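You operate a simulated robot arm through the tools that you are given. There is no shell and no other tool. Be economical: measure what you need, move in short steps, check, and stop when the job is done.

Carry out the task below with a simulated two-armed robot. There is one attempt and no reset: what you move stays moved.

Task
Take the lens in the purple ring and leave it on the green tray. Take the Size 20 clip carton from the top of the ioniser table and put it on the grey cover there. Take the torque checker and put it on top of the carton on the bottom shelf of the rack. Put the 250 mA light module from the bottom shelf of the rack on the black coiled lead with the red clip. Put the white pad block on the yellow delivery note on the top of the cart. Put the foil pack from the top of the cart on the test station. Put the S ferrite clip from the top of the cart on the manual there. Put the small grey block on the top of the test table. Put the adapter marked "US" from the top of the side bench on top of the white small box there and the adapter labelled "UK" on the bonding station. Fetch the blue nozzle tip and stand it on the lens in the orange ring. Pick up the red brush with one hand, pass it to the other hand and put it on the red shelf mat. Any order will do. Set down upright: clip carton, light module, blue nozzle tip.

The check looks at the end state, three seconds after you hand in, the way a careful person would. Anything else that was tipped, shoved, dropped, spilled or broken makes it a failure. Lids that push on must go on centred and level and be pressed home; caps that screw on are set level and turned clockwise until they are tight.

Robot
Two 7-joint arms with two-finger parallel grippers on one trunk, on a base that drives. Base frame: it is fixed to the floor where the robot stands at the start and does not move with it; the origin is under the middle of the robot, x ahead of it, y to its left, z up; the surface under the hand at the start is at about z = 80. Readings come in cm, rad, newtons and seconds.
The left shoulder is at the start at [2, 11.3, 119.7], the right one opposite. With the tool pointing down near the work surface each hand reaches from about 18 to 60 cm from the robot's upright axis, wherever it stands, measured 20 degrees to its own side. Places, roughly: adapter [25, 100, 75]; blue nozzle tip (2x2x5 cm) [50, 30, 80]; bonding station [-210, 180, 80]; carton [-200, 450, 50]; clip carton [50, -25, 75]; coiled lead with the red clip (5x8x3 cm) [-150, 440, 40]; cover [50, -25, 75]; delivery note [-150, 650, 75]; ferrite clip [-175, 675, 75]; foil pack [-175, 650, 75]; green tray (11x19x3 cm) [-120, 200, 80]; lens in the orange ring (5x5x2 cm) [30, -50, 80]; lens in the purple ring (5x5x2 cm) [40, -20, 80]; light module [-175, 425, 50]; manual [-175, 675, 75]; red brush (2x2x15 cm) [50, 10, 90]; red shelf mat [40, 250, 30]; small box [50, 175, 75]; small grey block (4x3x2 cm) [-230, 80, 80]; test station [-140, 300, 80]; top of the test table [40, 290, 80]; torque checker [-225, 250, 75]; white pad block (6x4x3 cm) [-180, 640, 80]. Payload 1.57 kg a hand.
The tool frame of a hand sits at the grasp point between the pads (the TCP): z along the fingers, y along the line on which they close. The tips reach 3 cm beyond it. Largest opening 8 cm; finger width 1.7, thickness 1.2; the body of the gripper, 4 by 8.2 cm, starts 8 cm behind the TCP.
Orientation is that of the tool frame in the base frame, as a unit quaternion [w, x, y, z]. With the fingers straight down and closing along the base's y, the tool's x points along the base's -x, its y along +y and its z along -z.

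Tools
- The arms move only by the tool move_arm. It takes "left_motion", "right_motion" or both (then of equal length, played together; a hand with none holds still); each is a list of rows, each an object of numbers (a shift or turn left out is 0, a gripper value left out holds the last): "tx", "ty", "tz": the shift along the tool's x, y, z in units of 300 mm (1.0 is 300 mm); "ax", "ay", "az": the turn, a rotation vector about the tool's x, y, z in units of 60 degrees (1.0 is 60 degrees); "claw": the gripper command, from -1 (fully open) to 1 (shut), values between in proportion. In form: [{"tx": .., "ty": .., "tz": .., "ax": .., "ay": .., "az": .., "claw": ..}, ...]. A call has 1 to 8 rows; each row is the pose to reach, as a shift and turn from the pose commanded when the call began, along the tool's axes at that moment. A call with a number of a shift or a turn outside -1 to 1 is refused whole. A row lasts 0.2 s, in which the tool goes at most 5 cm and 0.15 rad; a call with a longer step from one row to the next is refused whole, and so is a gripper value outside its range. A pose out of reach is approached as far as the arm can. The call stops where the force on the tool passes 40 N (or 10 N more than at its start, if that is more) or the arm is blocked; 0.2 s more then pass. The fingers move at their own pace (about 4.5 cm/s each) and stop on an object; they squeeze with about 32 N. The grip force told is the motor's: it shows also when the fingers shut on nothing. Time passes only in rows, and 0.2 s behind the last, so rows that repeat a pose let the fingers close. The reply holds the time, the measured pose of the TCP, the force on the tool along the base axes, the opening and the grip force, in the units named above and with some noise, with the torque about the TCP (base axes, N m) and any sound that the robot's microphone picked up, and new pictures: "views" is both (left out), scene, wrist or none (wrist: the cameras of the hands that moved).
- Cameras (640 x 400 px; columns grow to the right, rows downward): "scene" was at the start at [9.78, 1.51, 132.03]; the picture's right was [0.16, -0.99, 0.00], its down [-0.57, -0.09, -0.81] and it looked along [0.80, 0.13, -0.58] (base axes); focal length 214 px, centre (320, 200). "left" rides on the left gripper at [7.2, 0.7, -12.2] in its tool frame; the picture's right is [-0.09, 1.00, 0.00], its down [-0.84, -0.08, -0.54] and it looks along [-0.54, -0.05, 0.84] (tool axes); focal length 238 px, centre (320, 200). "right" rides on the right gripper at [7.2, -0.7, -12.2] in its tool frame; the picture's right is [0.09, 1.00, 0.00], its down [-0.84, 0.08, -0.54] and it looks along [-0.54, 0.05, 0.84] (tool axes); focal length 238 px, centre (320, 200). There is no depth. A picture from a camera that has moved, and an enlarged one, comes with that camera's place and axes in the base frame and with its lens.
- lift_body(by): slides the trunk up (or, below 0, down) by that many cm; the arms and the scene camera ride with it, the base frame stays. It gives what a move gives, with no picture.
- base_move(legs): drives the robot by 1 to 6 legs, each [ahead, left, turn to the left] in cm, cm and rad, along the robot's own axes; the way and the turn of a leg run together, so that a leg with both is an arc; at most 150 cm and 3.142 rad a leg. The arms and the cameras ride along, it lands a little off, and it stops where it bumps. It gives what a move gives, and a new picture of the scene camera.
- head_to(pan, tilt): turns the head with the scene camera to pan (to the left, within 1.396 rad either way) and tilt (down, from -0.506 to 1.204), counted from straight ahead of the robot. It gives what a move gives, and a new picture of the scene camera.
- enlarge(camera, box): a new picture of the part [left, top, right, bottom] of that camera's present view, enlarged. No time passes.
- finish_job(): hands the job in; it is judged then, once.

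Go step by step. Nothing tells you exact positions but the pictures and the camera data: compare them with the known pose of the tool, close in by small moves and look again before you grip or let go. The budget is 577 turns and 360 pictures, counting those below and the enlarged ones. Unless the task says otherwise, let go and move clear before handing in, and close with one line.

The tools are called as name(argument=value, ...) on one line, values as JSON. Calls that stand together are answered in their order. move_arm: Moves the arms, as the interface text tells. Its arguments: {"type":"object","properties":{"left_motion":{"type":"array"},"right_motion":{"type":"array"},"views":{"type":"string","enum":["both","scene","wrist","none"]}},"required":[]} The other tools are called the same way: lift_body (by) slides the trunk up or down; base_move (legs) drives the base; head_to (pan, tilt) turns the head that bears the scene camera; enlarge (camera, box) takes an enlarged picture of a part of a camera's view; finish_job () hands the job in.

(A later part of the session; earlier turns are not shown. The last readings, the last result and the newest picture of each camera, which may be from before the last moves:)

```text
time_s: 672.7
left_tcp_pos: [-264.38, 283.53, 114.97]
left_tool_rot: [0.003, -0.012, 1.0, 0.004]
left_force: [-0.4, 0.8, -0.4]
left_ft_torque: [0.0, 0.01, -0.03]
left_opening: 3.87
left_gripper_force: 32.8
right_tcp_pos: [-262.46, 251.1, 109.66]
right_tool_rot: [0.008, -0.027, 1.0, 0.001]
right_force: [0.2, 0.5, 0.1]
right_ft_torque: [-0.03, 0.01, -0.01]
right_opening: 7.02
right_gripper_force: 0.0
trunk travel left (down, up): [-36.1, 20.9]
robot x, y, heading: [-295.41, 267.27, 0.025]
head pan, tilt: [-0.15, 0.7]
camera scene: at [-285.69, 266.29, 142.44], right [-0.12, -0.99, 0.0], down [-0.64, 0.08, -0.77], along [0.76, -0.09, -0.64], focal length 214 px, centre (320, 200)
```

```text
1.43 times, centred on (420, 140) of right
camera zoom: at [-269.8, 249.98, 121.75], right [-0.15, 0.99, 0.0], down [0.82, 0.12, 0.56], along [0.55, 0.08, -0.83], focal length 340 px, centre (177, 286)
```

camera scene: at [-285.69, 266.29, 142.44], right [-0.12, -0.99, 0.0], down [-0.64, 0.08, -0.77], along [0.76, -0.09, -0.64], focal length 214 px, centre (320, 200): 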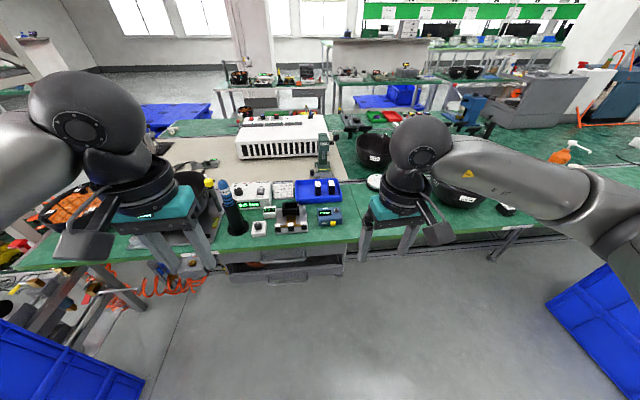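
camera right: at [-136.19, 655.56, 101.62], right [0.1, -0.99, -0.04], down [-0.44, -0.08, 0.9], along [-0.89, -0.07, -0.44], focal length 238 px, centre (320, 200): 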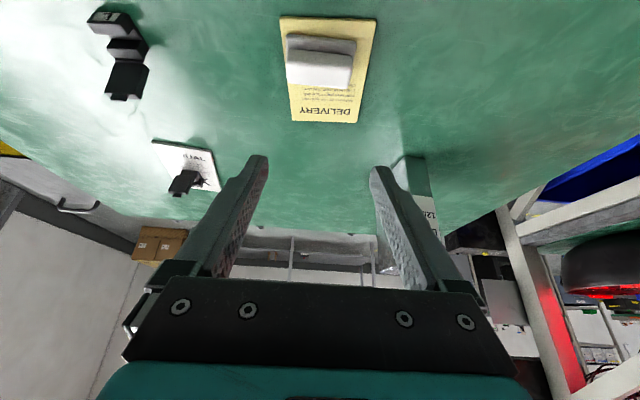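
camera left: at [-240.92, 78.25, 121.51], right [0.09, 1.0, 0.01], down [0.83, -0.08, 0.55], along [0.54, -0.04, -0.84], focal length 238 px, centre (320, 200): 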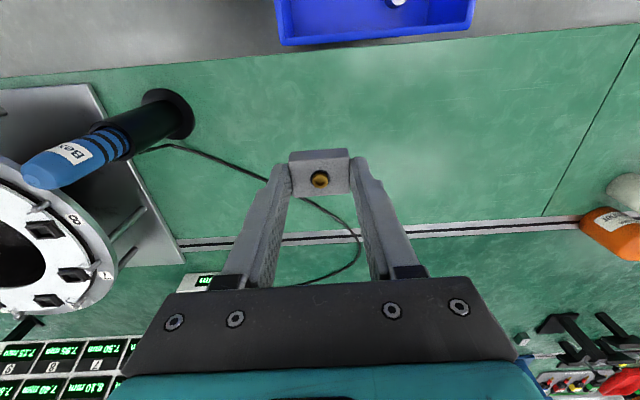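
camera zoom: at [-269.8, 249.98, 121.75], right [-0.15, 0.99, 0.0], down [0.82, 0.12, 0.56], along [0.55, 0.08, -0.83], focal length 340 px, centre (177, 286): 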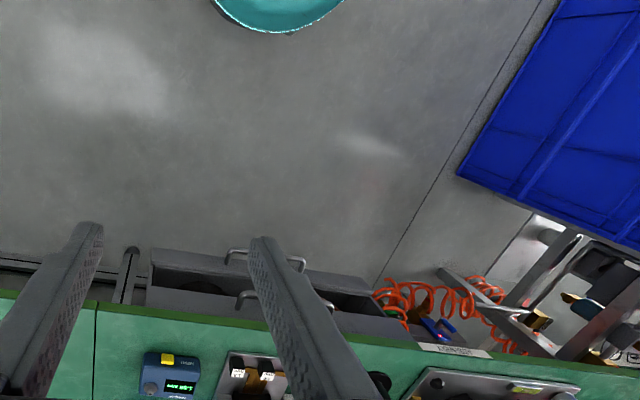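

The blue "1.55 Nm" box is the torque checker, at ≈[-227, 255], ~10 cm along y, so I must grip it front-to-back. Approach and turn the right hand 90° clockwise.

base_move(legs=[[22, 6, -0.025]])

move_arm(right_motion=[{"az": 0.13, "claw": -0.9}, {"az": 0.26, "claw": -0.9}, {"az": 0.39, "claw": -0.9}, {"az": 0.52, "claw": -0.9}, {"az": 0.65, "claw": -0.9}, {"az": 0.76, "claw": -0.9}], views="none")

move_arm(right_motion=[{"az": 0.13}, {"az": 0.26}, {"az": 0.39}, {"az": 0.52}, {"az": 0.65}, {"az": 0.75}], views="both")

```text
time_s: 674.5
left_tcp_pos: [-241.83, 289.28, 115.09]
left_tool_rot: [0.002, -0.002, 1.0, 0.004]
left_force: [1.1, 0.1, 0.1]
left_ft_torque: [-0.01, 0.01, -0.01]
left_opening: 3.89
left_gripper_force: 31.3
right_tcp_pos: [-240.55, 256.94, 109.69]
right_tool_rot: [0.009, -0.016, 1.0, 0.002]
right_force: [0.4, -0.1, 0.1]
right_ft_torque: [0.01, 0.03, 0.0]
right_opening: 7.01
right_gripper_force: 0.1
trunk travel left (down, up): [-36.1, 20.9]
robot x, y, heading: [-272.73, 273.46, 0.011]
head pan, tilt: [-0.15, 0.7]
camera scene: at [-263.4, 272.53, 142.43], right [-0.14, -0.99, 0.0], down [-0.64, 0.09, -0.76], along [0.76, -0.11, -0.64], focal length 214 px, centre (320, 200)
```

scene: 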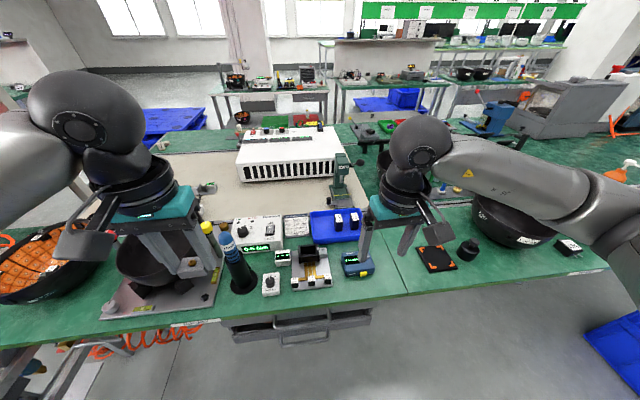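

```text
time_s: 675.9
left_tcp_pos: [-241.83, 289.2, 114.93]
left_tool_rot: [0.003, -0.002, 1.0, 0.005]
left_force: [-0.6, 0.3, -0.5]
left_ft_torque: [-0.03, -0.01, 0.0]
left_opening: 3.87
left_gripper_force: 31.9
right_tcp_pos: [-240.5, 256.95, 109.7]
right_tool_rot: [0.007, 0.374, 0.927, 0.005]
right_force: [-0.6, -0.7, -0.6]
right_ft_torque: [-0.01, 0.03, -0.01]
right_opening: 7.57
right_gripper_force: 0.1
trunk travel left (down, up): [-36.1, 20.9]
robot x, y, heading: [-273.35, 273.65, 0.002]
head pan, tilt: [-0.15, 0.7]
```

```text
time_s: 677.3
left_tcp_pos: [-241.82, 289.31, 114.98]
left_tool_rot: [0.004, -0.001, 1.0, 0.005]
left_force: [0.6, 0.8, -0.3]
left_ft_torque: [-0.02, -0.02, 0.01]
left_opening: 3.9
left_gripper_force: 31.8
right_tcp_pos: [-240.56, 256.89, 109.75]
right_tool_rot: [0.004, 0.7, 0.714, 0.008]
right_force: [0.3, -0.2, 0.4]
right_ft_torque: [0.02, 0.03, -0.04]
right_opening: 7.64
right_gripper_force: 0.1
trunk travel left (down, up): [-36.1, 20.9]
robot x, y, heading: [-273.03, 273.28, 0.005]
head pan, tilt: [-0.15, 0.7]
camera scene: at [-263.49, 272.51, 142.44], right [-0.14, -0.99, 0.0], down [-0.64, 0.09, -0.76], along [0.76, -0.11, -0.64], focal length 214 px, centre (320, 200)
camera right: at [-241.57, 263.95, 121.92], right [0.99, 0.11, 0.02], down [0.08, -0.84, 0.54], along [0.08, -0.53, -0.84], focal length 238 px, centre (320, 200)
```

scene: 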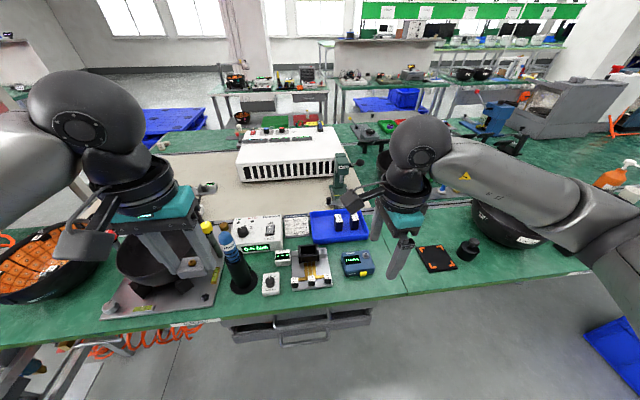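
right: 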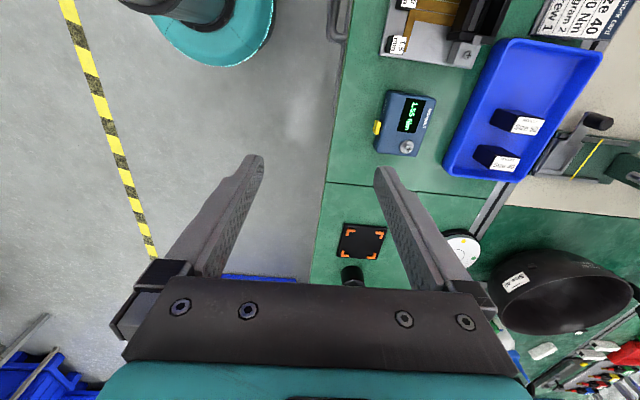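

Checker centre [-227.2, 256], ~6.5 cm deep. Move over it fully open and look again.

move_arm(right_motion=[{"ty": 0.13, "tx": -0.01, "claw": -1}, {"ty": 0.26, "tx": -0.02, "claw": -1}, {"ty": 0.39, "tx": -0.035, "claw": -1}, {"ty": 0.447, "tx": -0.039, "tz": 0.1, "claw": -1}, {"ty": 0.447, "tx": -0.039, "tz": 0.25, "claw": -1}, {"ty": 0.447, "tx": -0.039, "tz": 0.4, "claw": -1}, {"ty": 0.447, "tx": -0.039, "tz": 0.5, "claw": -1}], views="wrist")

```text
time_s: 678.9
left_tcp_pos: [-241.8, 289.28, 114.97]
left_tool_rot: [0.003, -0.001, 1.0, 0.005]
left_force: [-0.5, -0.2, -0.1]
left_ft_torque: [-0.01, 0.01, -0.01]
left_opening: 3.9
left_gripper_force: 32.4
right_tcp_pos: [-226.88, 256.09, 94.8]
right_tool_rot: [0.005, 0.699, 0.715, 0.009]
right_force: [-0.7, 0.3, -0.1]
right_ft_torque: [0.02, -0.01, 0.02]
right_opening: 8.0
right_gripper_force: 0.1
trunk travel left (down, up): [-36.1, 20.9]
robot x, y, heading: [-272.96, 273.88, 0.009]
head pan, tilt: [-0.15, 0.7]
camera right: at [-227.89, 263.2, 106.99], right [0.99, 0.11, 0.02], down [0.09, -0.84, 0.54], along [0.08, -0.53, -0.84], focal length 238 px, centre (320, 200)
```

right: 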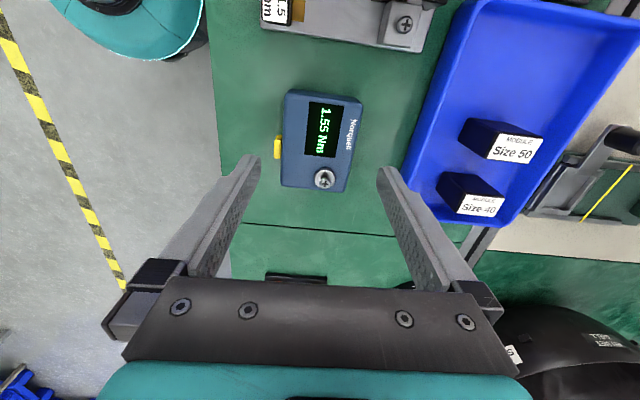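

The front has a protruding yellow button, so I grip 1.5 cm off-centre in +y to miss it. Descend to just above.

move_arm(right_motion=[{"tx": 0.062, "ty": 0.016}, {"tx": 0.062, "ty": 0.016, "tz": 0.1}, {"tx": 0.062, "ty": 0.016, "tz": 0.17}], views="wrist")

enlarge(camera="right", box=[220, 80, 420, 280])

```text
time_s: 679.7
left_tcp_pos: [-241.92, 289.26, 115.02]
left_tool_rot: [0.004, -0.002, 1.0, 0.005]
left_force: [0.2, -0.4, -0.1]
left_ft_torque: [0.0, 0.01, -0.04]
left_opening: 3.85
left_gripper_force: 31.9
right_tcp_pos: [-226.26, 258.0, 89.85]
right_tool_rot: [0.005, 0.699, 0.715, 0.008]
right_force: [-0.1, 0.1, -0.1]
right_ft_torque: [-0.01, 0.04, -0.01]
right_opening: 7.99
right_gripper_force: 0.2
trunk travel left (down, up): [-36.1, 20.9]
robot x, y, heading: [-272.73, 273.63, 0.009]
head pan, tilt: [-0.15, 0.7]
camera right: at [-227.35, 265.12, 102.09], right [0.99, 0.12, 0.02], down [0.09, -0.84, 0.54], along [0.08, -0.53, -0.84], focal length 238 px, centre (320, 200)
```

right: 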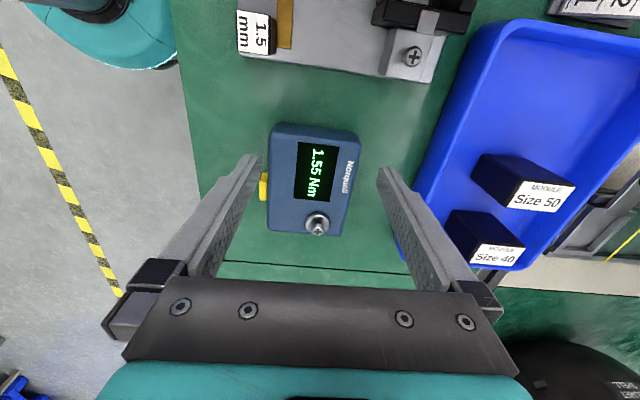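

```text
2.00 times, centred on (320, 180) of right
camera zoom: at [-227.35, 265.12, 102.09], right [0.99, 0.12, 0.02], down [0.09, -0.84, 0.54], along [0.08, -0.53, -0.84], focal length 477 px, centre (320, 240)
```

zoom: 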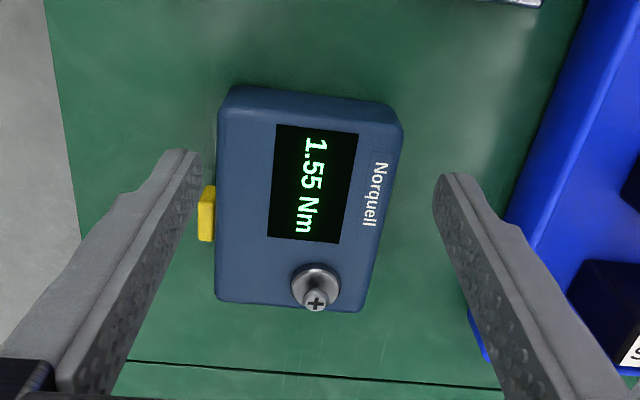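

Finger paths are clear of the button. Descend and grip.

move_arm(right_motion=[{"ty": -0.014, "tz": 0.05}, {"ty": -0.014, "tz": 0.1}, {"ty": -0.014, "tz": 0.14}, {"ty": -0.014, "tz": 0.14, "claw": 1}, {"ty": -0.014, "tz": 0.14, "claw": 1}, {"ty": -0.014, "tz": 0.14, "claw": 1}], views="wrist")

```text
time_s: 681.1
left_tcp_pos: [-241.82, 289.21, 115.0]
left_tool_rot: [0.003, -0.002, 1.0, 0.005]
left_force: [0.5, -1.1, 0.3]
left_ft_torque: [0.01, -0.01, -0.02]
left_opening: 3.88
left_gripper_force: 31.7
right_tcp_pos: [-226.78, 257.97, 85.68]
right_tool_rot: [0.004, 0.698, 0.716, 0.007]
right_force: [1.5, 0.2, -0.1]
right_ft_torque: [0.07, 0.01, -0.01]
right_opening: 7.01
right_gripper_force: 32.0
trunk travel left (down, up): [-36.1, 20.9]
robot x, y, heading: [-273.18, 273.68, 0.004]
head pan, tilt: [-0.15, 0.7]
camera right: at [-227.78, 265.07, 97.92], right [0.99, 0.11, 0.02], down [0.09, -0.84, 0.54], along [0.08, -0.53, -0.84], focal length 238 px, centre (320, 200)
```

right: 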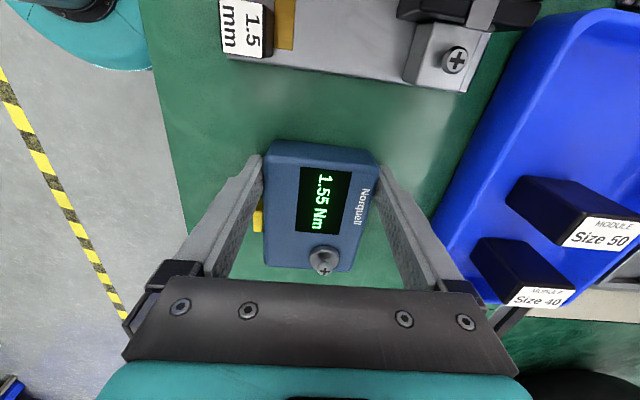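

Gripped (7.0 cm). Lift.

move_arm(right_motion=[{"tz": -0.05}, {"tz": -0.2}, {"tz": -0.35}, {"tz": -0.5}, {"tz": -0.65}, {"tz": -0.75, "ty": -0.08}, {"tz": -0.82, "ty": -0.18}, {"tz": -0.85, "ty": -0.3}], views="both")

```text
time_s: 682.9
left_tcp_pos: [-241.82, 289.37, 114.95]
left_tool_rot: [0.002, -0.002, 1.0, 0.004]
left_force: [0.2, 0.7, -0.4]
left_ft_torque: [-0.03, 0.01, -0.05]
left_opening: 3.87
left_gripper_force: 32.2
right_tcp_pos: [-236.06, 257.59, 110.87]
right_tool_rot: [0.005, 0.699, 0.715, 0.007]
right_force: [0.2, 1.3, -2.7]
right_ft_torque: [0.07, -0.01, 0.01]
right_opening: 6.94
right_gripper_force: 32.7
trunk travel left (down, up): [-36.1, 20.9]
robot x, y, heading: [-273.22, 273.49, 0.011]
head pan, tilt: [-0.15, 0.7]
camera scene: at [-263.55, 272.47, 142.44], right [-0.14, -0.99, 0.0], down [-0.64, 0.09, -0.77], along [0.76, -0.11, -0.64], focal length 214 px, centre (320, 200)
camera right: at [-237.18, 264.73, 123.25], right [0.99, 0.12, 0.02], down [0.09, -0.84, 0.54], along [0.08, -0.53, -0.84], focal length 238 px, centre (320, 200)
```

scene: 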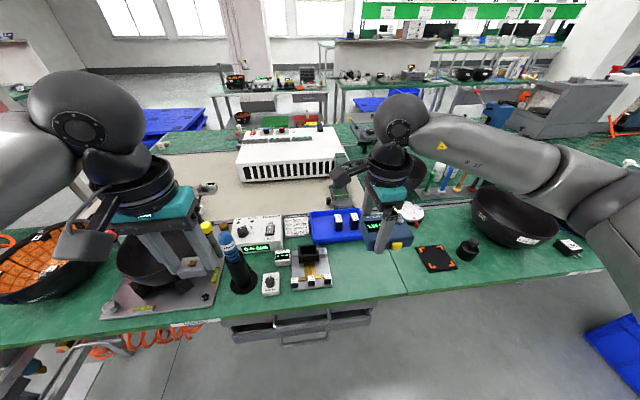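
right: 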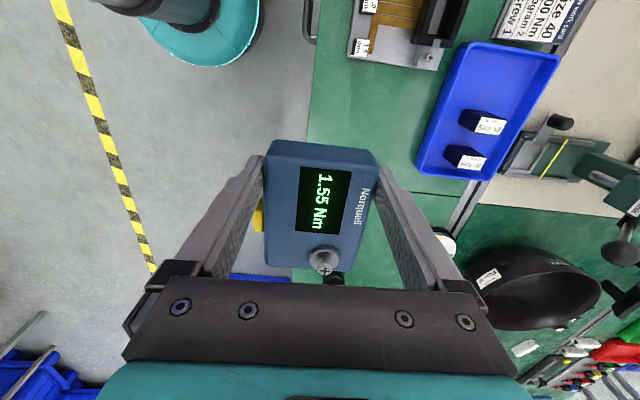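

Torque checker held. Drive to the rack's far side and look for the carton.

base_move(legs=[[-72, 0, 0], [0, 150, 0], [0, 40, 0]])

head_to(pan=0.0, tilt=0.5)

```text
time_s: 695.9
left_tcp_pos: [-310.3, 476.79, 114.95]
left_tool_rot: [0.003, 0.016, 1.0, 0.004]
left_force: [-0.5, 0.3, 0.1]
left_ft_torque: [0.0, 0.0, 0.01]
left_opening: 3.87
left_gripper_force: 31.7
right_tcp_pos: [-305.36, 444.95, 110.91]
right_tool_rot: [0.006, 0.712, 0.703, 0.007]
right_force: [0.3, -0.1, -2.1]
right_ft_torque: [0.05, -0.01, 0.01]
right_opening: 6.97
right_gripper_force: 32.1
trunk travel left (down, up): [-36.1, 20.9]
robot x, y, heading: [-341.72, 461.56, -0.028]
head pan, tilt: [-0.15, 0.7]
camera scene: at [-332.42, 460.79, 142.44], right [-0.18, -0.98, 0.0], down [-0.63, 0.11, -0.76], along [0.75, -0.14, -0.64], focal length 214 px, centre (320, 200)
```

scene: 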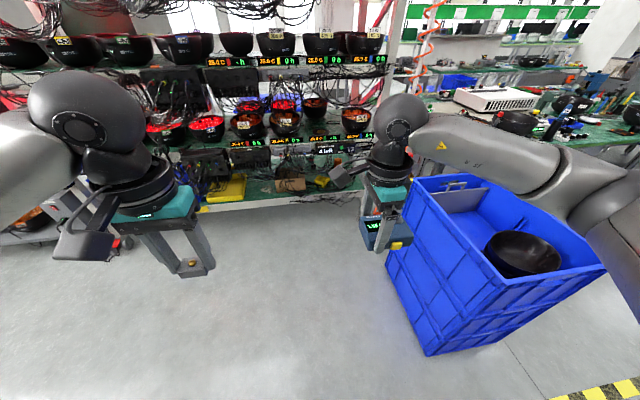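

```text
time_s: 696.6
left_tcp_pos: [-310.19, 476.74, 115.01]
left_tool_rot: [0.004, 0.015, 1.0, 0.004]
left_force: [-0.9, 0.2, -0.4]
left_ft_torque: [0.01, 0.01, 0.01]
left_opening: 3.86
left_gripper_force: 31.8
right_tcp_pos: [-305.42, 444.89, 110.99]
right_tool_rot: [0.005, 0.711, 0.703, 0.008]
right_force: [0.4, -0.1, -3.1]
right_ft_torque: [0.11, -0.02, -0.02]
right_opening: 6.97
right_gripper_force: 31.8
trunk travel left (down, up): [-36.1, 20.9]
robot x, y, heading: [-341.85, 462.07, -0.032]
head pan, tilt: [0.0, 0.499]
camera scene: at [-331.69, 461.96, 144.2], right [-0.03, -1.0, 0.0], down [-0.48, 0.01, -0.88], along [0.88, -0.03, -0.48], focal length 214 px, centre (320, 200)
```

scene: 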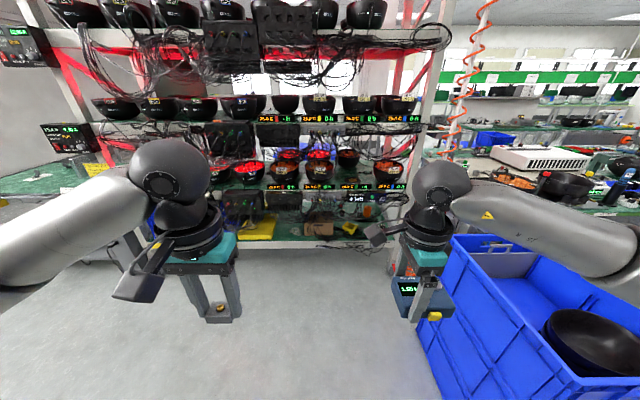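

Zoom on the bottom shelf.

enlarge(camera="scene", box=[220, 185, 420, 265])

enlarge(camera="scene", box=[290, 200, 370, 250])

```text
3.20 times, centred on (320, 225) of scene
camera zoom: at [-331.69, 461.96, 144.2], right [-0.03, -1.0, 0.0], down [-0.48, 0.01, -0.88], along [0.88, -0.03, -0.48], focal length 686 px, centre (320, 120)
```

zoom: 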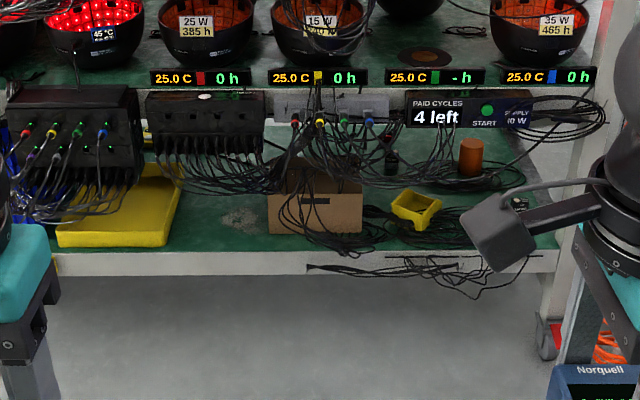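

```text
8.00 times, centred on (330, 225) of scene
camera zoom: at [-331.69, 461.96, 144.2], right [-0.03, -1.0, 0.0], down [-0.48, 0.01, -0.88], along [0.88, -0.03, -0.48], focal length 1716 px, centre (240, 0)
```

zoom: 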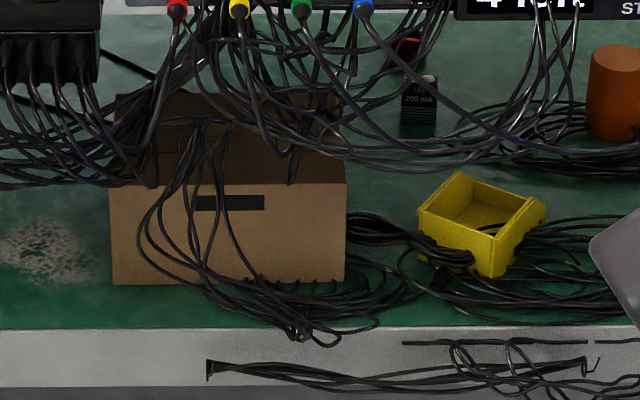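

The carton (about x -200…-184, y 447–469, top z≈53) stands at this edge with cables around. I move closer and lower the trunk to inspect.

base_move(legs=[[70, 8, 0.03]])

lift_body(by=-25)

head_to(pan=-0.15, tilt=0.5)

```text
time_s: 700.5
left_tcp_pos: [-239.83, 484.43, 114.94]
left_tool_rot: [0.004, 0.003, 1.0, 0.005]
left_force: [0.4, -0.3, -0.4]
left_ft_torque: [0.0, 0.03, -0.04]
left_opening: 3.88
left_gripper_force: 31.6
right_tcp_pos: [-234.45, 452.75, 110.95]
right_tool_rot: [0.004, 0.702, 0.712, 0.009]
right_force: [0.6, -0.7, -2.8]
right_ft_torque: [0.08, 0.02, -0.01]
right_opening: 6.94
right_gripper_force: 31.7
trunk travel left (down, up): [-36.1, 20.9]
robot x, y, heading: [-271.11, 468.78, -0.005]
head pan, tilt: [0.0, 0.499]
camera scene: at [-260.85, 469.08, 144.2], right [0.0, -1.0, 0.0], down [-0.48, 0.0, -0.88], along [0.88, 0.0, -0.48], focal length 214 px, centre (320, 200)
```

scene: 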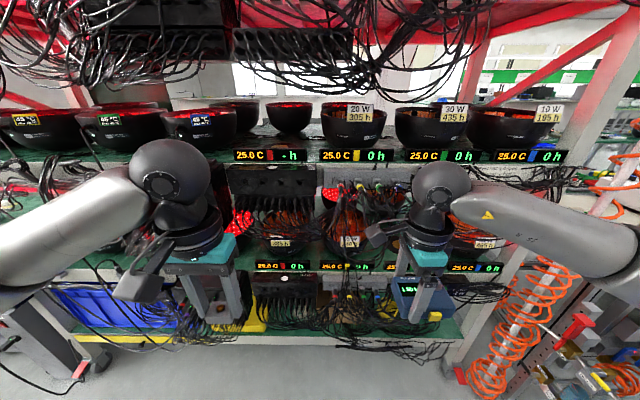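

```text
time_s: 703.1
left_tcp_pos: [-239.94, 484.33, 89.99]
left_tool_rot: [0.003, 0.003, 1.0, 0.004]
left_force: [0.5, 0.2, -0.4]
left_ft_torque: [0.04, 0.02, 0.0]
left_opening: 3.88
left_gripper_force: 32.2
right_tcp_pos: [-234.27, 452.74, 85.92]
right_tool_rot: [0.004, 0.702, 0.712, 0.008]
right_force: [0.2, -0.3, -3.4]
right_ft_torque: [0.1, 0.01, 0.05]
right_opening: 6.95
right_gripper_force: 32.2
trunk travel left (down, up): [-11.1, 45.9]
robot x, y, heading: [-271.14, 468.93, -0.01]
head pan, tilt: [0.0, 0.499]
```

```text
time_s: 703.8
left_tcp_pos: [-239.75, 484.31, 90.16]
left_tool_rot: [0.004, 0.003, 1.0, 0.005]
left_force: [0.3, 0.1, 0.3]
left_ft_torque: [0.0, 0.02, 0.0]
left_opening: 3.87
left_gripper_force: 32.4
right_tcp_pos: [-234.3, 452.74, 85.97]
right_tool_rot: [0.005, 0.702, 0.712, 0.008]
right_force: [0.2, 0.7, -2.5]
right_ft_torque: [0.09, 0.0, 0.0]
right_opening: 6.93
right_gripper_force: 32.0
trunk travel left (down, up): [-11.1, 45.9]
robot x, y, heading: [-271.19, 469.02, -0.004]
head pan, tilt: [-0.15, 0.499]
camera scene: at [-261.0, 467.72, 119.21], right [-0.15, -0.99, 0.0], down [-0.47, 0.07, -0.88], along [0.87, -0.13, -0.48], focal length 214 px, centre (320, 200)
```

scene: 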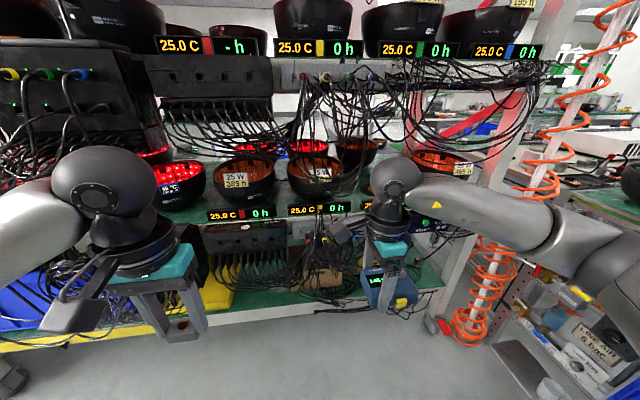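

The far side has hanging cables; I zoom in to see the carton's top clearly.

enlarge(camera="scene", box=[260, 200, 420, 320])

enlarge(camera="left", box=[0, 0, 640, 400])

```text
3.33 times, centred on (340, 260) of scene
camera zoom: at [-261.0, 467.72, 119.21], right [-0.15, -0.99, 0.0], down [-0.47, 0.07, -0.88], along [0.87, -0.13, -0.48], focal length 715 px, centre (253, 0)
```

zoom: 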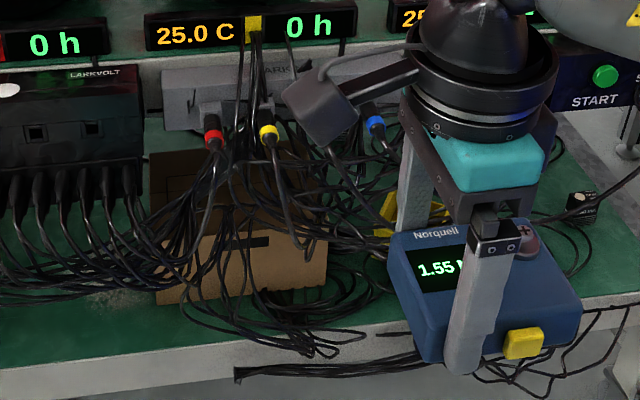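

```text
1.00 times, centred on (320, 200) of left (not enlarged: the box is as wide or as high as the picture)
camera zoom: at [-247.03, 484.97, 102.08], right [0.1, 1.0, 0.01], down [0.83, -0.09, 0.55], along [0.55, -0.05, -0.84], focal length 238 px, centre (320, 200)
```

zoom: 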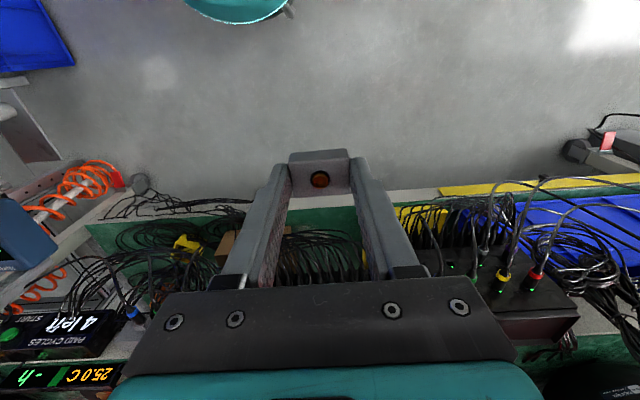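

Cables hang in front here, so I'll work from the main-aisle side. Raise and drive round north.

lift_body(by=25)

base_move(legs=[[-74, 0, 0], [0, 150, 0], [0, 140, 0], [150, 0, 0], [140, 0, 0]])

```text
time_s: 706.3
left_tcp_pos: [-239.91, 484.4, 114.95]
left_tool_rot: [0.004, 0.003, 1.0, 0.004]
left_force: [-0.4, 0.5, 0.2]
left_ft_torque: [0.0, 0.02, -0.01]
left_opening: 3.86
left_gripper_force: 32.3
right_tcp_pos: [-234.28, 452.73, 110.92]
right_tool_rot: [0.005, 0.702, 0.712, 0.009]
right_force: [1.1, 0.2, -3.1]
right_ft_torque: [0.07, -0.02, -0.02]
right_opening: 6.95
right_gripper_force: 32.3
trunk travel left (down, up): [-36.1, 20.9]
robot x, y, heading: [-271.32, 468.85, -0.008]
head pan, tilt: [-0.15, 0.499]
```

```text
time_s: 737.7
left_tcp_pos: [-22.43, 770.6, 115.1]
left_tool_rot: [0.003, 0.011, 1.0, 0.005]
left_force: [0.2, 0.4, 0.8]
left_ft_torque: [-0.03, 0.0, 0.03]
left_opening: 3.86
left_gripper_force: 31.6
right_tcp_pos: [-17.61, 738.75, 110.94]
right_tool_rot: [0.004, 0.708, 0.707, 0.008]
right_force: [0.6, 0.8, -1.9]
right_ft_torque: [0.08, -0.01, -0.04]
right_opening: 6.96
right_gripper_force: 32.0
trunk travel left (down, up): [-36.1, 20.9]
robot x, y, heading: [-54.4, 755.6, -0.018]
head pan, tilt: [-0.15, 0.499]
camera scene: at [-44.01, 754.13, 144.21], right [-0.17, -0.99, 0.0], down [-0.47, 0.08, -0.88], along [0.87, -0.15, -0.48], focal length 214 px, centre (320, 200)
```

scene: 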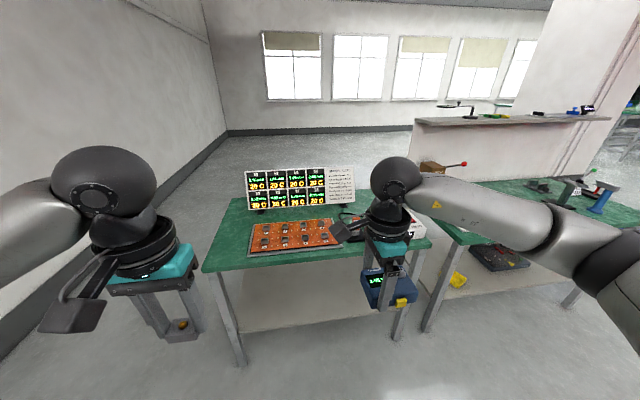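

base_move(legs=[[-12, 0, 0], [0, 0, 3.14], [0, 150, 0], [0, 148, 0]])

lift_body(by=-20)

head_to(pan=0.0, tilt=0.5)

```text
time_s: 760.2
left_tcp_pos: [-98.22, 441.76, 114.99]
left_tool_rot: [0.004, 1.0, 0.009, -0.003]
left_force: [0.6, 0.2, -1.0]
left_ft_torque: [-0.02, 0.02, -0.01]
left_opening: 3.86
left_gripper_force: 32.0
right_tcp_pos: [-104.4, 473.28, 111.13]
right_tool_rot: [0.008, 0.72, -0.694, -0.005]
right_force: [0.5, -0.1, -2.9]
right_ft_torque: [-0.1, -0.01, 0.03]
right_opening: 6.94
right_gripper_force: 32.6
trunk travel left (down, up): [-36.1, 20.9]
robot x, y, heading: [-67.1, 457.7, -3.12]
head pan, tilt: [-0.15, 0.499]
camera scene: at [-77.16, 459.19, 144.21], right [0.13, 0.99, 0.0], down [0.47, -0.06, -0.88], along [-0.87, 0.11, -0.48], focal length 214 px, centre (320, 200)
```

scene: 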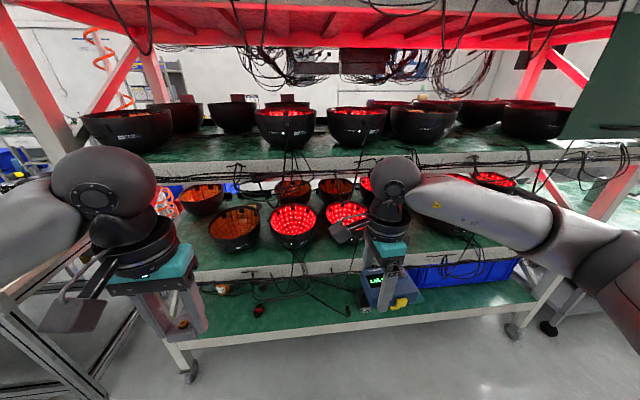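

```text
time_s: 762.4
left_tcp_pos: [-98.16, 441.78, 95.05]
left_tool_rot: [0.005, 1.0, 0.009, -0.004]
left_force: [-0.5, 0.2, -0.2]
left_ft_torque: [-0.02, 0.0, 0.0]
left_opening: 3.89
left_gripper_force: 32.3
right_tcp_pos: [-104.4, 473.3, 90.9]
right_tool_rot: [0.008, 0.721, -0.693, -0.005]
right_force: [-0.3, 0.1, -1.9]
right_ft_torque: [-0.07, -0.01, 0.01]
right_opening: 6.95
right_gripper_force: 31.9
trunk travel left (down, up): [-16.1, 40.9]
robot x, y, heading: [-67.29, 458.56, -3.116]
head pan, tilt: [-0.15, 0.499]
```

```text
time_s: 763.1
left_tcp_pos: [-98.14, 441.85, 94.97]
left_tool_rot: [0.005, 1.0, 0.008, -0.003]
left_force: [-0.1, -0.5, 0.4]
left_ft_torque: [0.02, 0.02, 0.01]
left_opening: 3.86
left_gripper_force: 32.0
right_tcp_pos: [-104.41, 473.37, 90.98]
right_tool_rot: [0.007, 0.721, -0.693, -0.004]
right_force: [0.3, -0.3, -2.1]
right_ft_torque: [-0.06, -0.03, 0.0]
right_opening: 6.93
right_gripper_force: 32.1
trunk travel left (down, up): [-16.1, 40.9]
robot x, y, heading: [-67.01, 457.65, -3.125]
head pan, tilt: [0.0, 0.499]
camera scene: at [-77.23, 457.86, 124.21], right [-0.02, 1.0, 0.0], down [0.48, 0.01, -0.88], along [-0.88, -0.02, -0.48], focal length 214 px, centre (320, 200)
```

scene: 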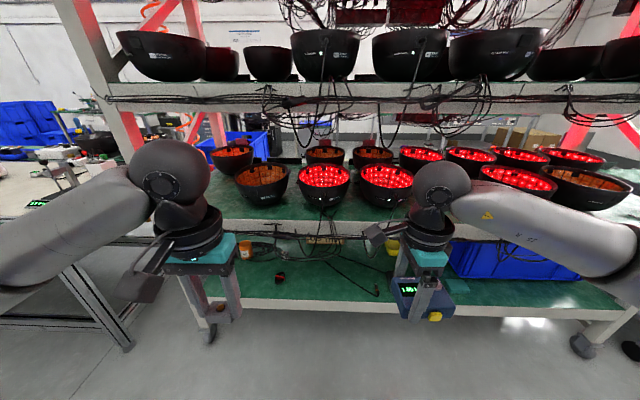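

Lower fully to look under the second shelf.

lift_body(by=-16)

head_to(pan=0.0, tilt=0.55)

enlarge(camera="scene", box=[220, 180, 400, 300])

```text
time_s: 764.9
left_tcp_pos: [-98.15, 441.79, 78.99]
left_tool_rot: [0.004, 1.0, 0.009, -0.004]
left_force: [-0.3, 0.4, -0.2]
left_ft_torque: [0.0, 0.02, -0.04]
left_opening: 3.88
left_gripper_force: 32.3
right_tcp_pos: [-104.4, 473.21, 74.98]
right_tool_rot: [0.008, 0.72, -0.694, -0.005]
right_force: [0.2, 0.0, -2.7]
right_ft_torque: [-0.06, 0.01, 0.02]
right_opening: 6.93
right_gripper_force: 32.5
trunk travel left (down, up): [-0.1, 56.9]
robot x, y, heading: [-67.2, 458.04, -3.124]
head pan, tilt: [0.0, 0.499]
```

```text
time_s: 765.6
left_tcp_pos: [-98.07, 441.73, 79.04]
left_tool_rot: [0.004, 1.0, 0.009, -0.004]
left_force: [0.4, -0.2, -0.3]
left_ft_torque: [-0.01, 0.0, -0.05]
left_opening: 3.89
left_gripper_force: 32.1
right_tcp_pos: [-104.41, 473.38, 74.95]
right_tool_rot: [0.007, 0.72, -0.694, -0.003]
right_force: [0.3, -1.6, -2.7]
right_ft_torque: [-0.08, 0.0, -0.03]
right_opening: 6.95
right_gripper_force: 31.6
trunk travel left (down, up): [-0.1, 56.9]
robot x, y, heading: [-66.97, 457.8, -3.119]
head pan, tilt: [0.0, 0.55]
camera scene: at [-77.11, 457.85, 107.75], right [-0.02, 1.0, 0.0], down [0.52, 0.01, -0.85], along [-0.85, -0.02, -0.52], focal length 214 px, centre (320, 200)
```

scene: 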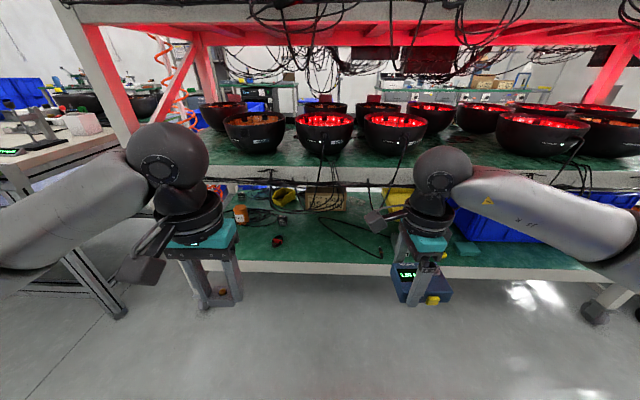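

```text
3.33 times, centred on (310, 240) of scene
camera zoom: at [-77.11, 457.85, 107.75], right [-0.02, 1.0, 0.0], down [0.52, 0.01, -0.85], along [-0.85, -0.02, -0.52], focal length 715 px, centre (353, 67)
```

zoom: 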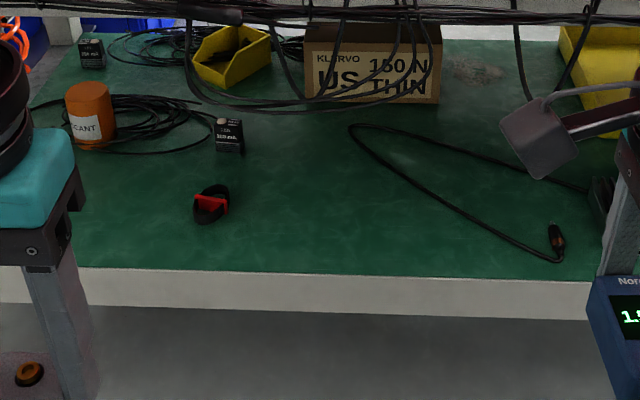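

I'll need to regrip the checker with tilted fingers for this shelf. First I deliver the grey block to the test table with the left hand.

lift_body(by=30)

base_move(legs=[[0, 150, 0], [0, 0, 3.13], [0, -38, 0], [35, 0, 0]])

head_to(pan=0.15, tilt=0.75)

```text
time_s: 768.6
left_tcp_pos: [-98.2, 441.76, 109.0]
left_tool_rot: [0.004, 1.0, 0.009, -0.004]
left_force: [-0.1, -0.5, -1.0]
left_ft_torque: [-0.02, 0.0, 0.02]
left_opening: 3.87
left_gripper_force: 31.9
right_tcp_pos: [-104.41, 473.31, 105.03]
right_tool_rot: [0.007, 0.72, -0.694, -0.004]
right_force: [-1.2, -0.8, -2.5]
right_ft_torque: [-0.03, 0.0, 0.03]
right_opening: 6.94
right_gripper_force: 31.9
trunk travel left (down, up): [-30.1, 26.9]
robot x, y, heading: [-67.64, 457.96, -3.114]
head pan, tilt: [0.0, 0.55]
```

```text
time_s: 787.2
left_tcp_pos: [2.29, 291.02, 109.0]
left_tool_rot: [0.003, -0.02, 1.0, 0.004]
left_force: [0.6, 0.2, 0.4]
left_ft_torque: [0.0, -0.03, 0.05]
left_opening: 3.89
left_gripper_force: 32.5
right_tcp_pos: [9.2, 259.67, 104.95]
right_tool_rot: [0.004, 0.686, 0.728, 0.008]
right_force: [0.5, 0.4, -3.0]
right_ft_torque: [0.08, 0.02, -0.05]
right_opening: 6.95
right_gripper_force: 32.0
trunk travel left (down, up): [-30.1, 26.9]
robot x, y, heading: [-28.16, 274.2, 0.041]
head pan, tilt: [0.0, 0.55]
camera scene: at [-18.16, 274.74, 137.74], right [0.04, -1.0, 0.0], down [-0.52, -0.02, -0.85], along [0.85, 0.04, -0.52], focal length 214 px, centre (320, 200)
```

scene: 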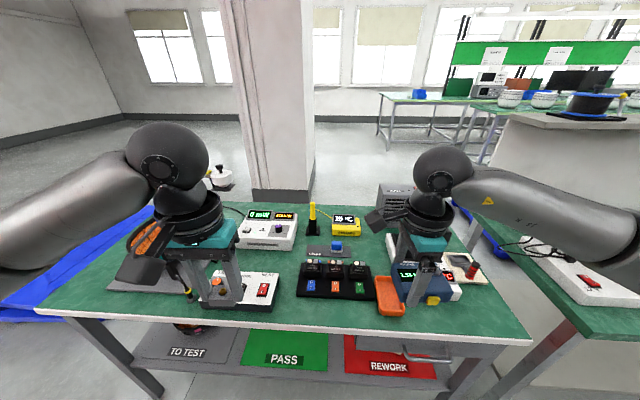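

```text
time_s: 787.9
left_tcp_pos: [2.21, 291.04, 109.07]
left_tool_rot: [0.003, -0.021, 1.0, 0.004]
left_force: [-0.9, -0.3, 0.1]
left_ft_torque: [-0.03, 0.0, 0.0]
left_opening: 3.85
left_gripper_force: 31.9
right_tcp_pos: [9.16, 259.7, 104.84]
right_tool_rot: [0.004, 0.685, 0.728, 0.007]
right_force: [0.3, -0.2, -3.0]
right_ft_torque: [0.06, 0.03, 0.02]
right_opening: 6.95
right_gripper_force: 31.8
trunk travel left (down, up): [-30.1, 26.9]
robot x, y, heading: [-28.5, 274.29, 0.049]
head pan, tilt: [0.15, 0.75]
camera scene: at [-19.06, 275.93, 136.02], right [0.19, -0.98, 0.0], down [-0.67, -0.13, -0.73], along [0.72, 0.14, -0.68], focal length 214 px, centre (320, 200)
```

scene: 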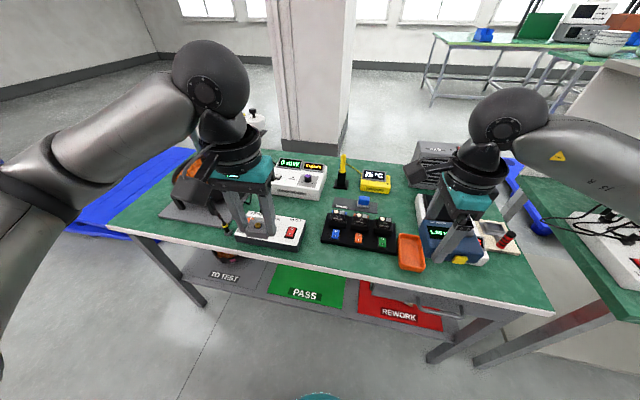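

Free front strip near [15, 277]. Shift right 13 cm and place the block there.

base_move(legs=[[0, -13, -0.045]])

move_arm(left_motion=[{"tx": -0.13}, {"tx": -0.26, "tz": 0.05}, {"tx": -0.39, "tz": 0.1}, {"tx": -0.42, "tz": 0.23}, {"tx": -0.42, "tz": 0.36}], views="both")

```text
time_s: 789.2
left_tcp_pos: [3.24, 276.99, 109.0]
left_tool_rot: [0.004, 0.001, 1.0, 0.005]
left_force: [-0.4, 0.4, -0.4]
left_ft_torque: [-0.01, 0.0, -0.03]
left_opening: 3.89
left_gripper_force: 31.7
right_tcp_pos: [8.92, 245.21, 104.95]
right_tool_rot: [0.003, 0.7, 0.714, 0.007]
right_force: [-0.2, 0.1, -4.3]
right_ft_torque: [0.05, -0.02, 0.0]
right_opening: 6.95
right_gripper_force: 32.5
trunk travel left (down, up): [-30.1, 26.9]
robot x, y, heading: [-27.84, 261.66, -0.002]
head pan, tilt: [0.15, 0.75]
camera scene: at [-18.71, 262.71, 136.01], right [0.15, -0.99, 0.0], down [-0.67, -0.1, -0.73], along [0.72, 0.11, -0.68], focal length 214 px, centre (320, 200)
```

scene: 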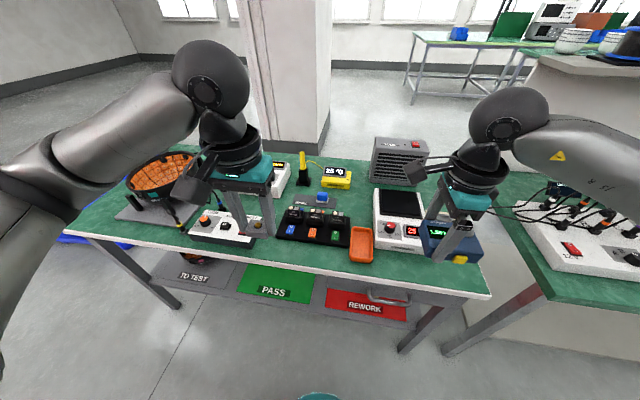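

```text
time_s: 790.4
left_tcp_pos: [16.12, 276.92, 98.43]
left_tool_rot: [0.003, 0.001, 1.0, 0.005]
left_force: [0.3, -0.2, -0.9]
left_ft_torque: [-0.02, -0.01, -0.04]
left_opening: 3.85
left_gripper_force: 32.5
right_tcp_pos: [8.95, 245.48, 104.93]
right_tool_rot: [0.003, 0.7, 0.714, 0.007]
right_force: [-1.0, -0.1, -2.2]
right_ft_torque: [0.1, -0.01, 0.03]
right_opening: 6.95
right_gripper_force: 32.3
trunk travel left (down, up): [-30.1, 26.9]
robot x, y, heading: [-28.13, 261.07, 0.005]
head pan, tilt: [0.15, 0.75]
camera scene: at [-18.7, 262.83, 136.01], right [0.15, -0.99, 0.0], down [-0.67, -0.1, -0.73], along [0.72, 0.11, -0.68], focal length 214 px, centre (320, 200)
camera left: at [8.81, 277.41, 110.5], right [0.09, 1.0, 0.01], down [0.83, -0.08, 0.55], along [0.55, -0.04, -0.84], focal length 238 px, centre (320, 200)
```

scene: 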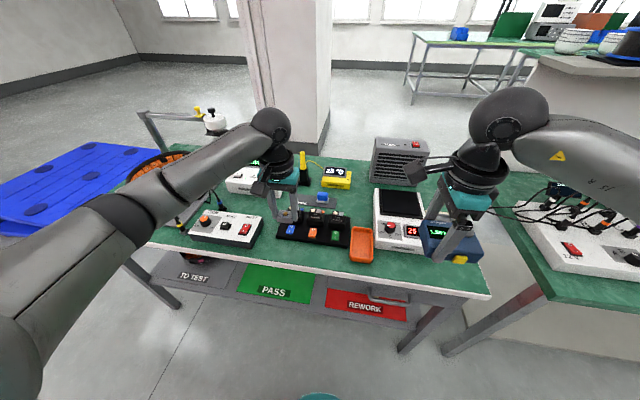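
left: 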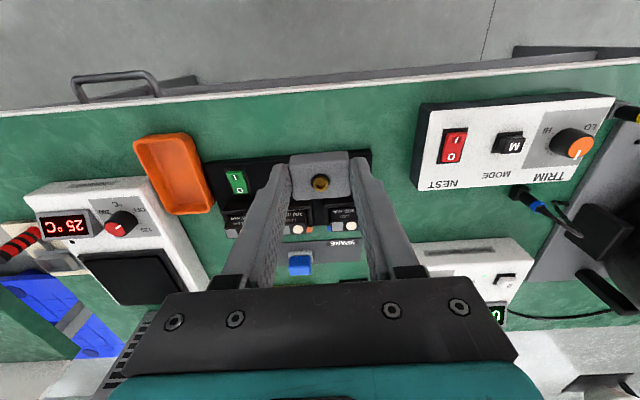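

Good spot on the front strip. Descend.

move_arm(left_motion=[{"tz": 0.14}, {"tz": 0.28}, {"tz": 0.41}, {"tz": 0.47}], views="wrist")

```text
time_s: 791.4
left_tcp_pos: [16.09, 277.08, 84.1]
left_tool_rot: [0.003, 0.001, 1.0, 0.004]
left_force: [-0.3, 0.5, 0.1]
left_ft_torque: [-0.04, -0.03, 0.0]
left_opening: 3.86
left_gripper_force: 32.1
right_tcp_pos: [8.9, 245.4, 105.0]
right_tool_rot: [0.003, 0.701, 0.714, 0.007]
right_force: [-0.1, 0.8, -2.2]
right_ft_torque: [0.06, 0.03, 0.0]
right_opening: 6.93
right_gripper_force: 32.0
trunk travel left (down, up): [-30.1, 26.9]
robot x, y, heading: [-28.07, 261.76, 0.003]
head pan, tilt: [0.15, 0.75]
camera left: at [8.91, 277.67, 96.15], right [0.09, 1.0, 0.01], down [0.83, -0.08, 0.55], along [0.55, -0.04, -0.84], focal length 238 px, centre (320, 200)
```

left: 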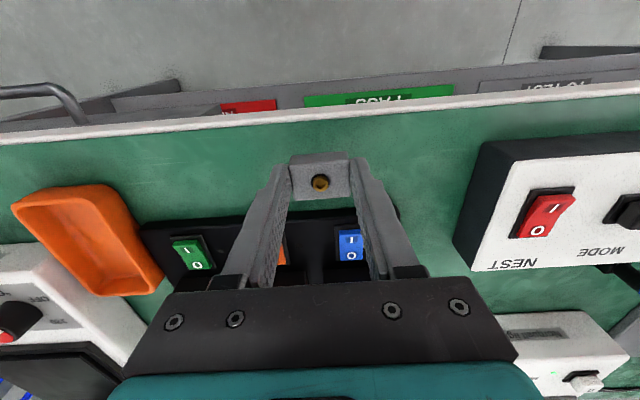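

move_arm(left_motion=[{"tz": 0.012}, {"tz": 0.022}, {"tz": 0.022, "claw": 0.0}, {"tz": 0.022, "claw": -0.3}, {"tz": 0.022, "claw": -0.3}, {"tz": -0.1, "claw": -0.3}, {"tz": -0.25, "claw": -0.3}, {"tz": -0.4, "claw": -0.3}], views="wrist")

```text
time_s: 793.2
left_tcp_pos: [15.76, 277.02, 96.2]
left_tool_rot: [0.004, 0.001, 1.0, 0.005]
left_force: [-0.5, 0.2, -0.3]
left_ft_torque: [-0.01, 0.01, -0.03]
left_opening: 5.22
left_gripper_force: 0.1
right_tcp_pos: [8.94, 245.44, 104.94]
right_tool_rot: [0.003, 0.7, 0.714, 0.007]
right_force: [-1.2, 0.2, -2.7]
right_ft_torque: [0.1, -0.02, 0.01]
right_opening: 6.95
right_gripper_force: 31.8
trunk travel left (down, up): [-30.1, 26.9]
robot x, y, heading: [-28.08, 261.56, -0.003]
head pan, tilt: [0.15, 0.75]
camera left: at [8.62, 277.69, 108.3], right [0.09, 1.0, 0.01], down [0.83, -0.08, 0.55], along [0.55, -0.04, -0.84], focal length 238 px, centre (320, 200)
```

left: 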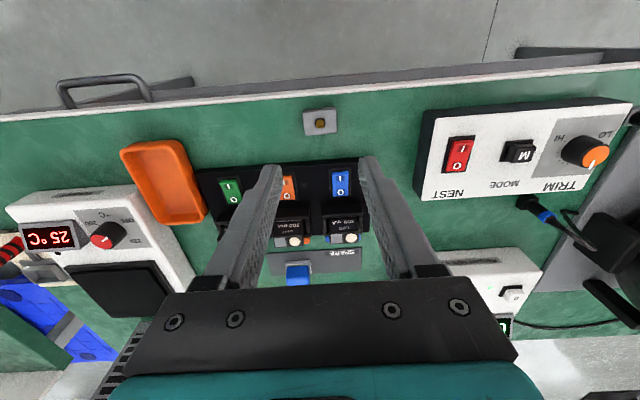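

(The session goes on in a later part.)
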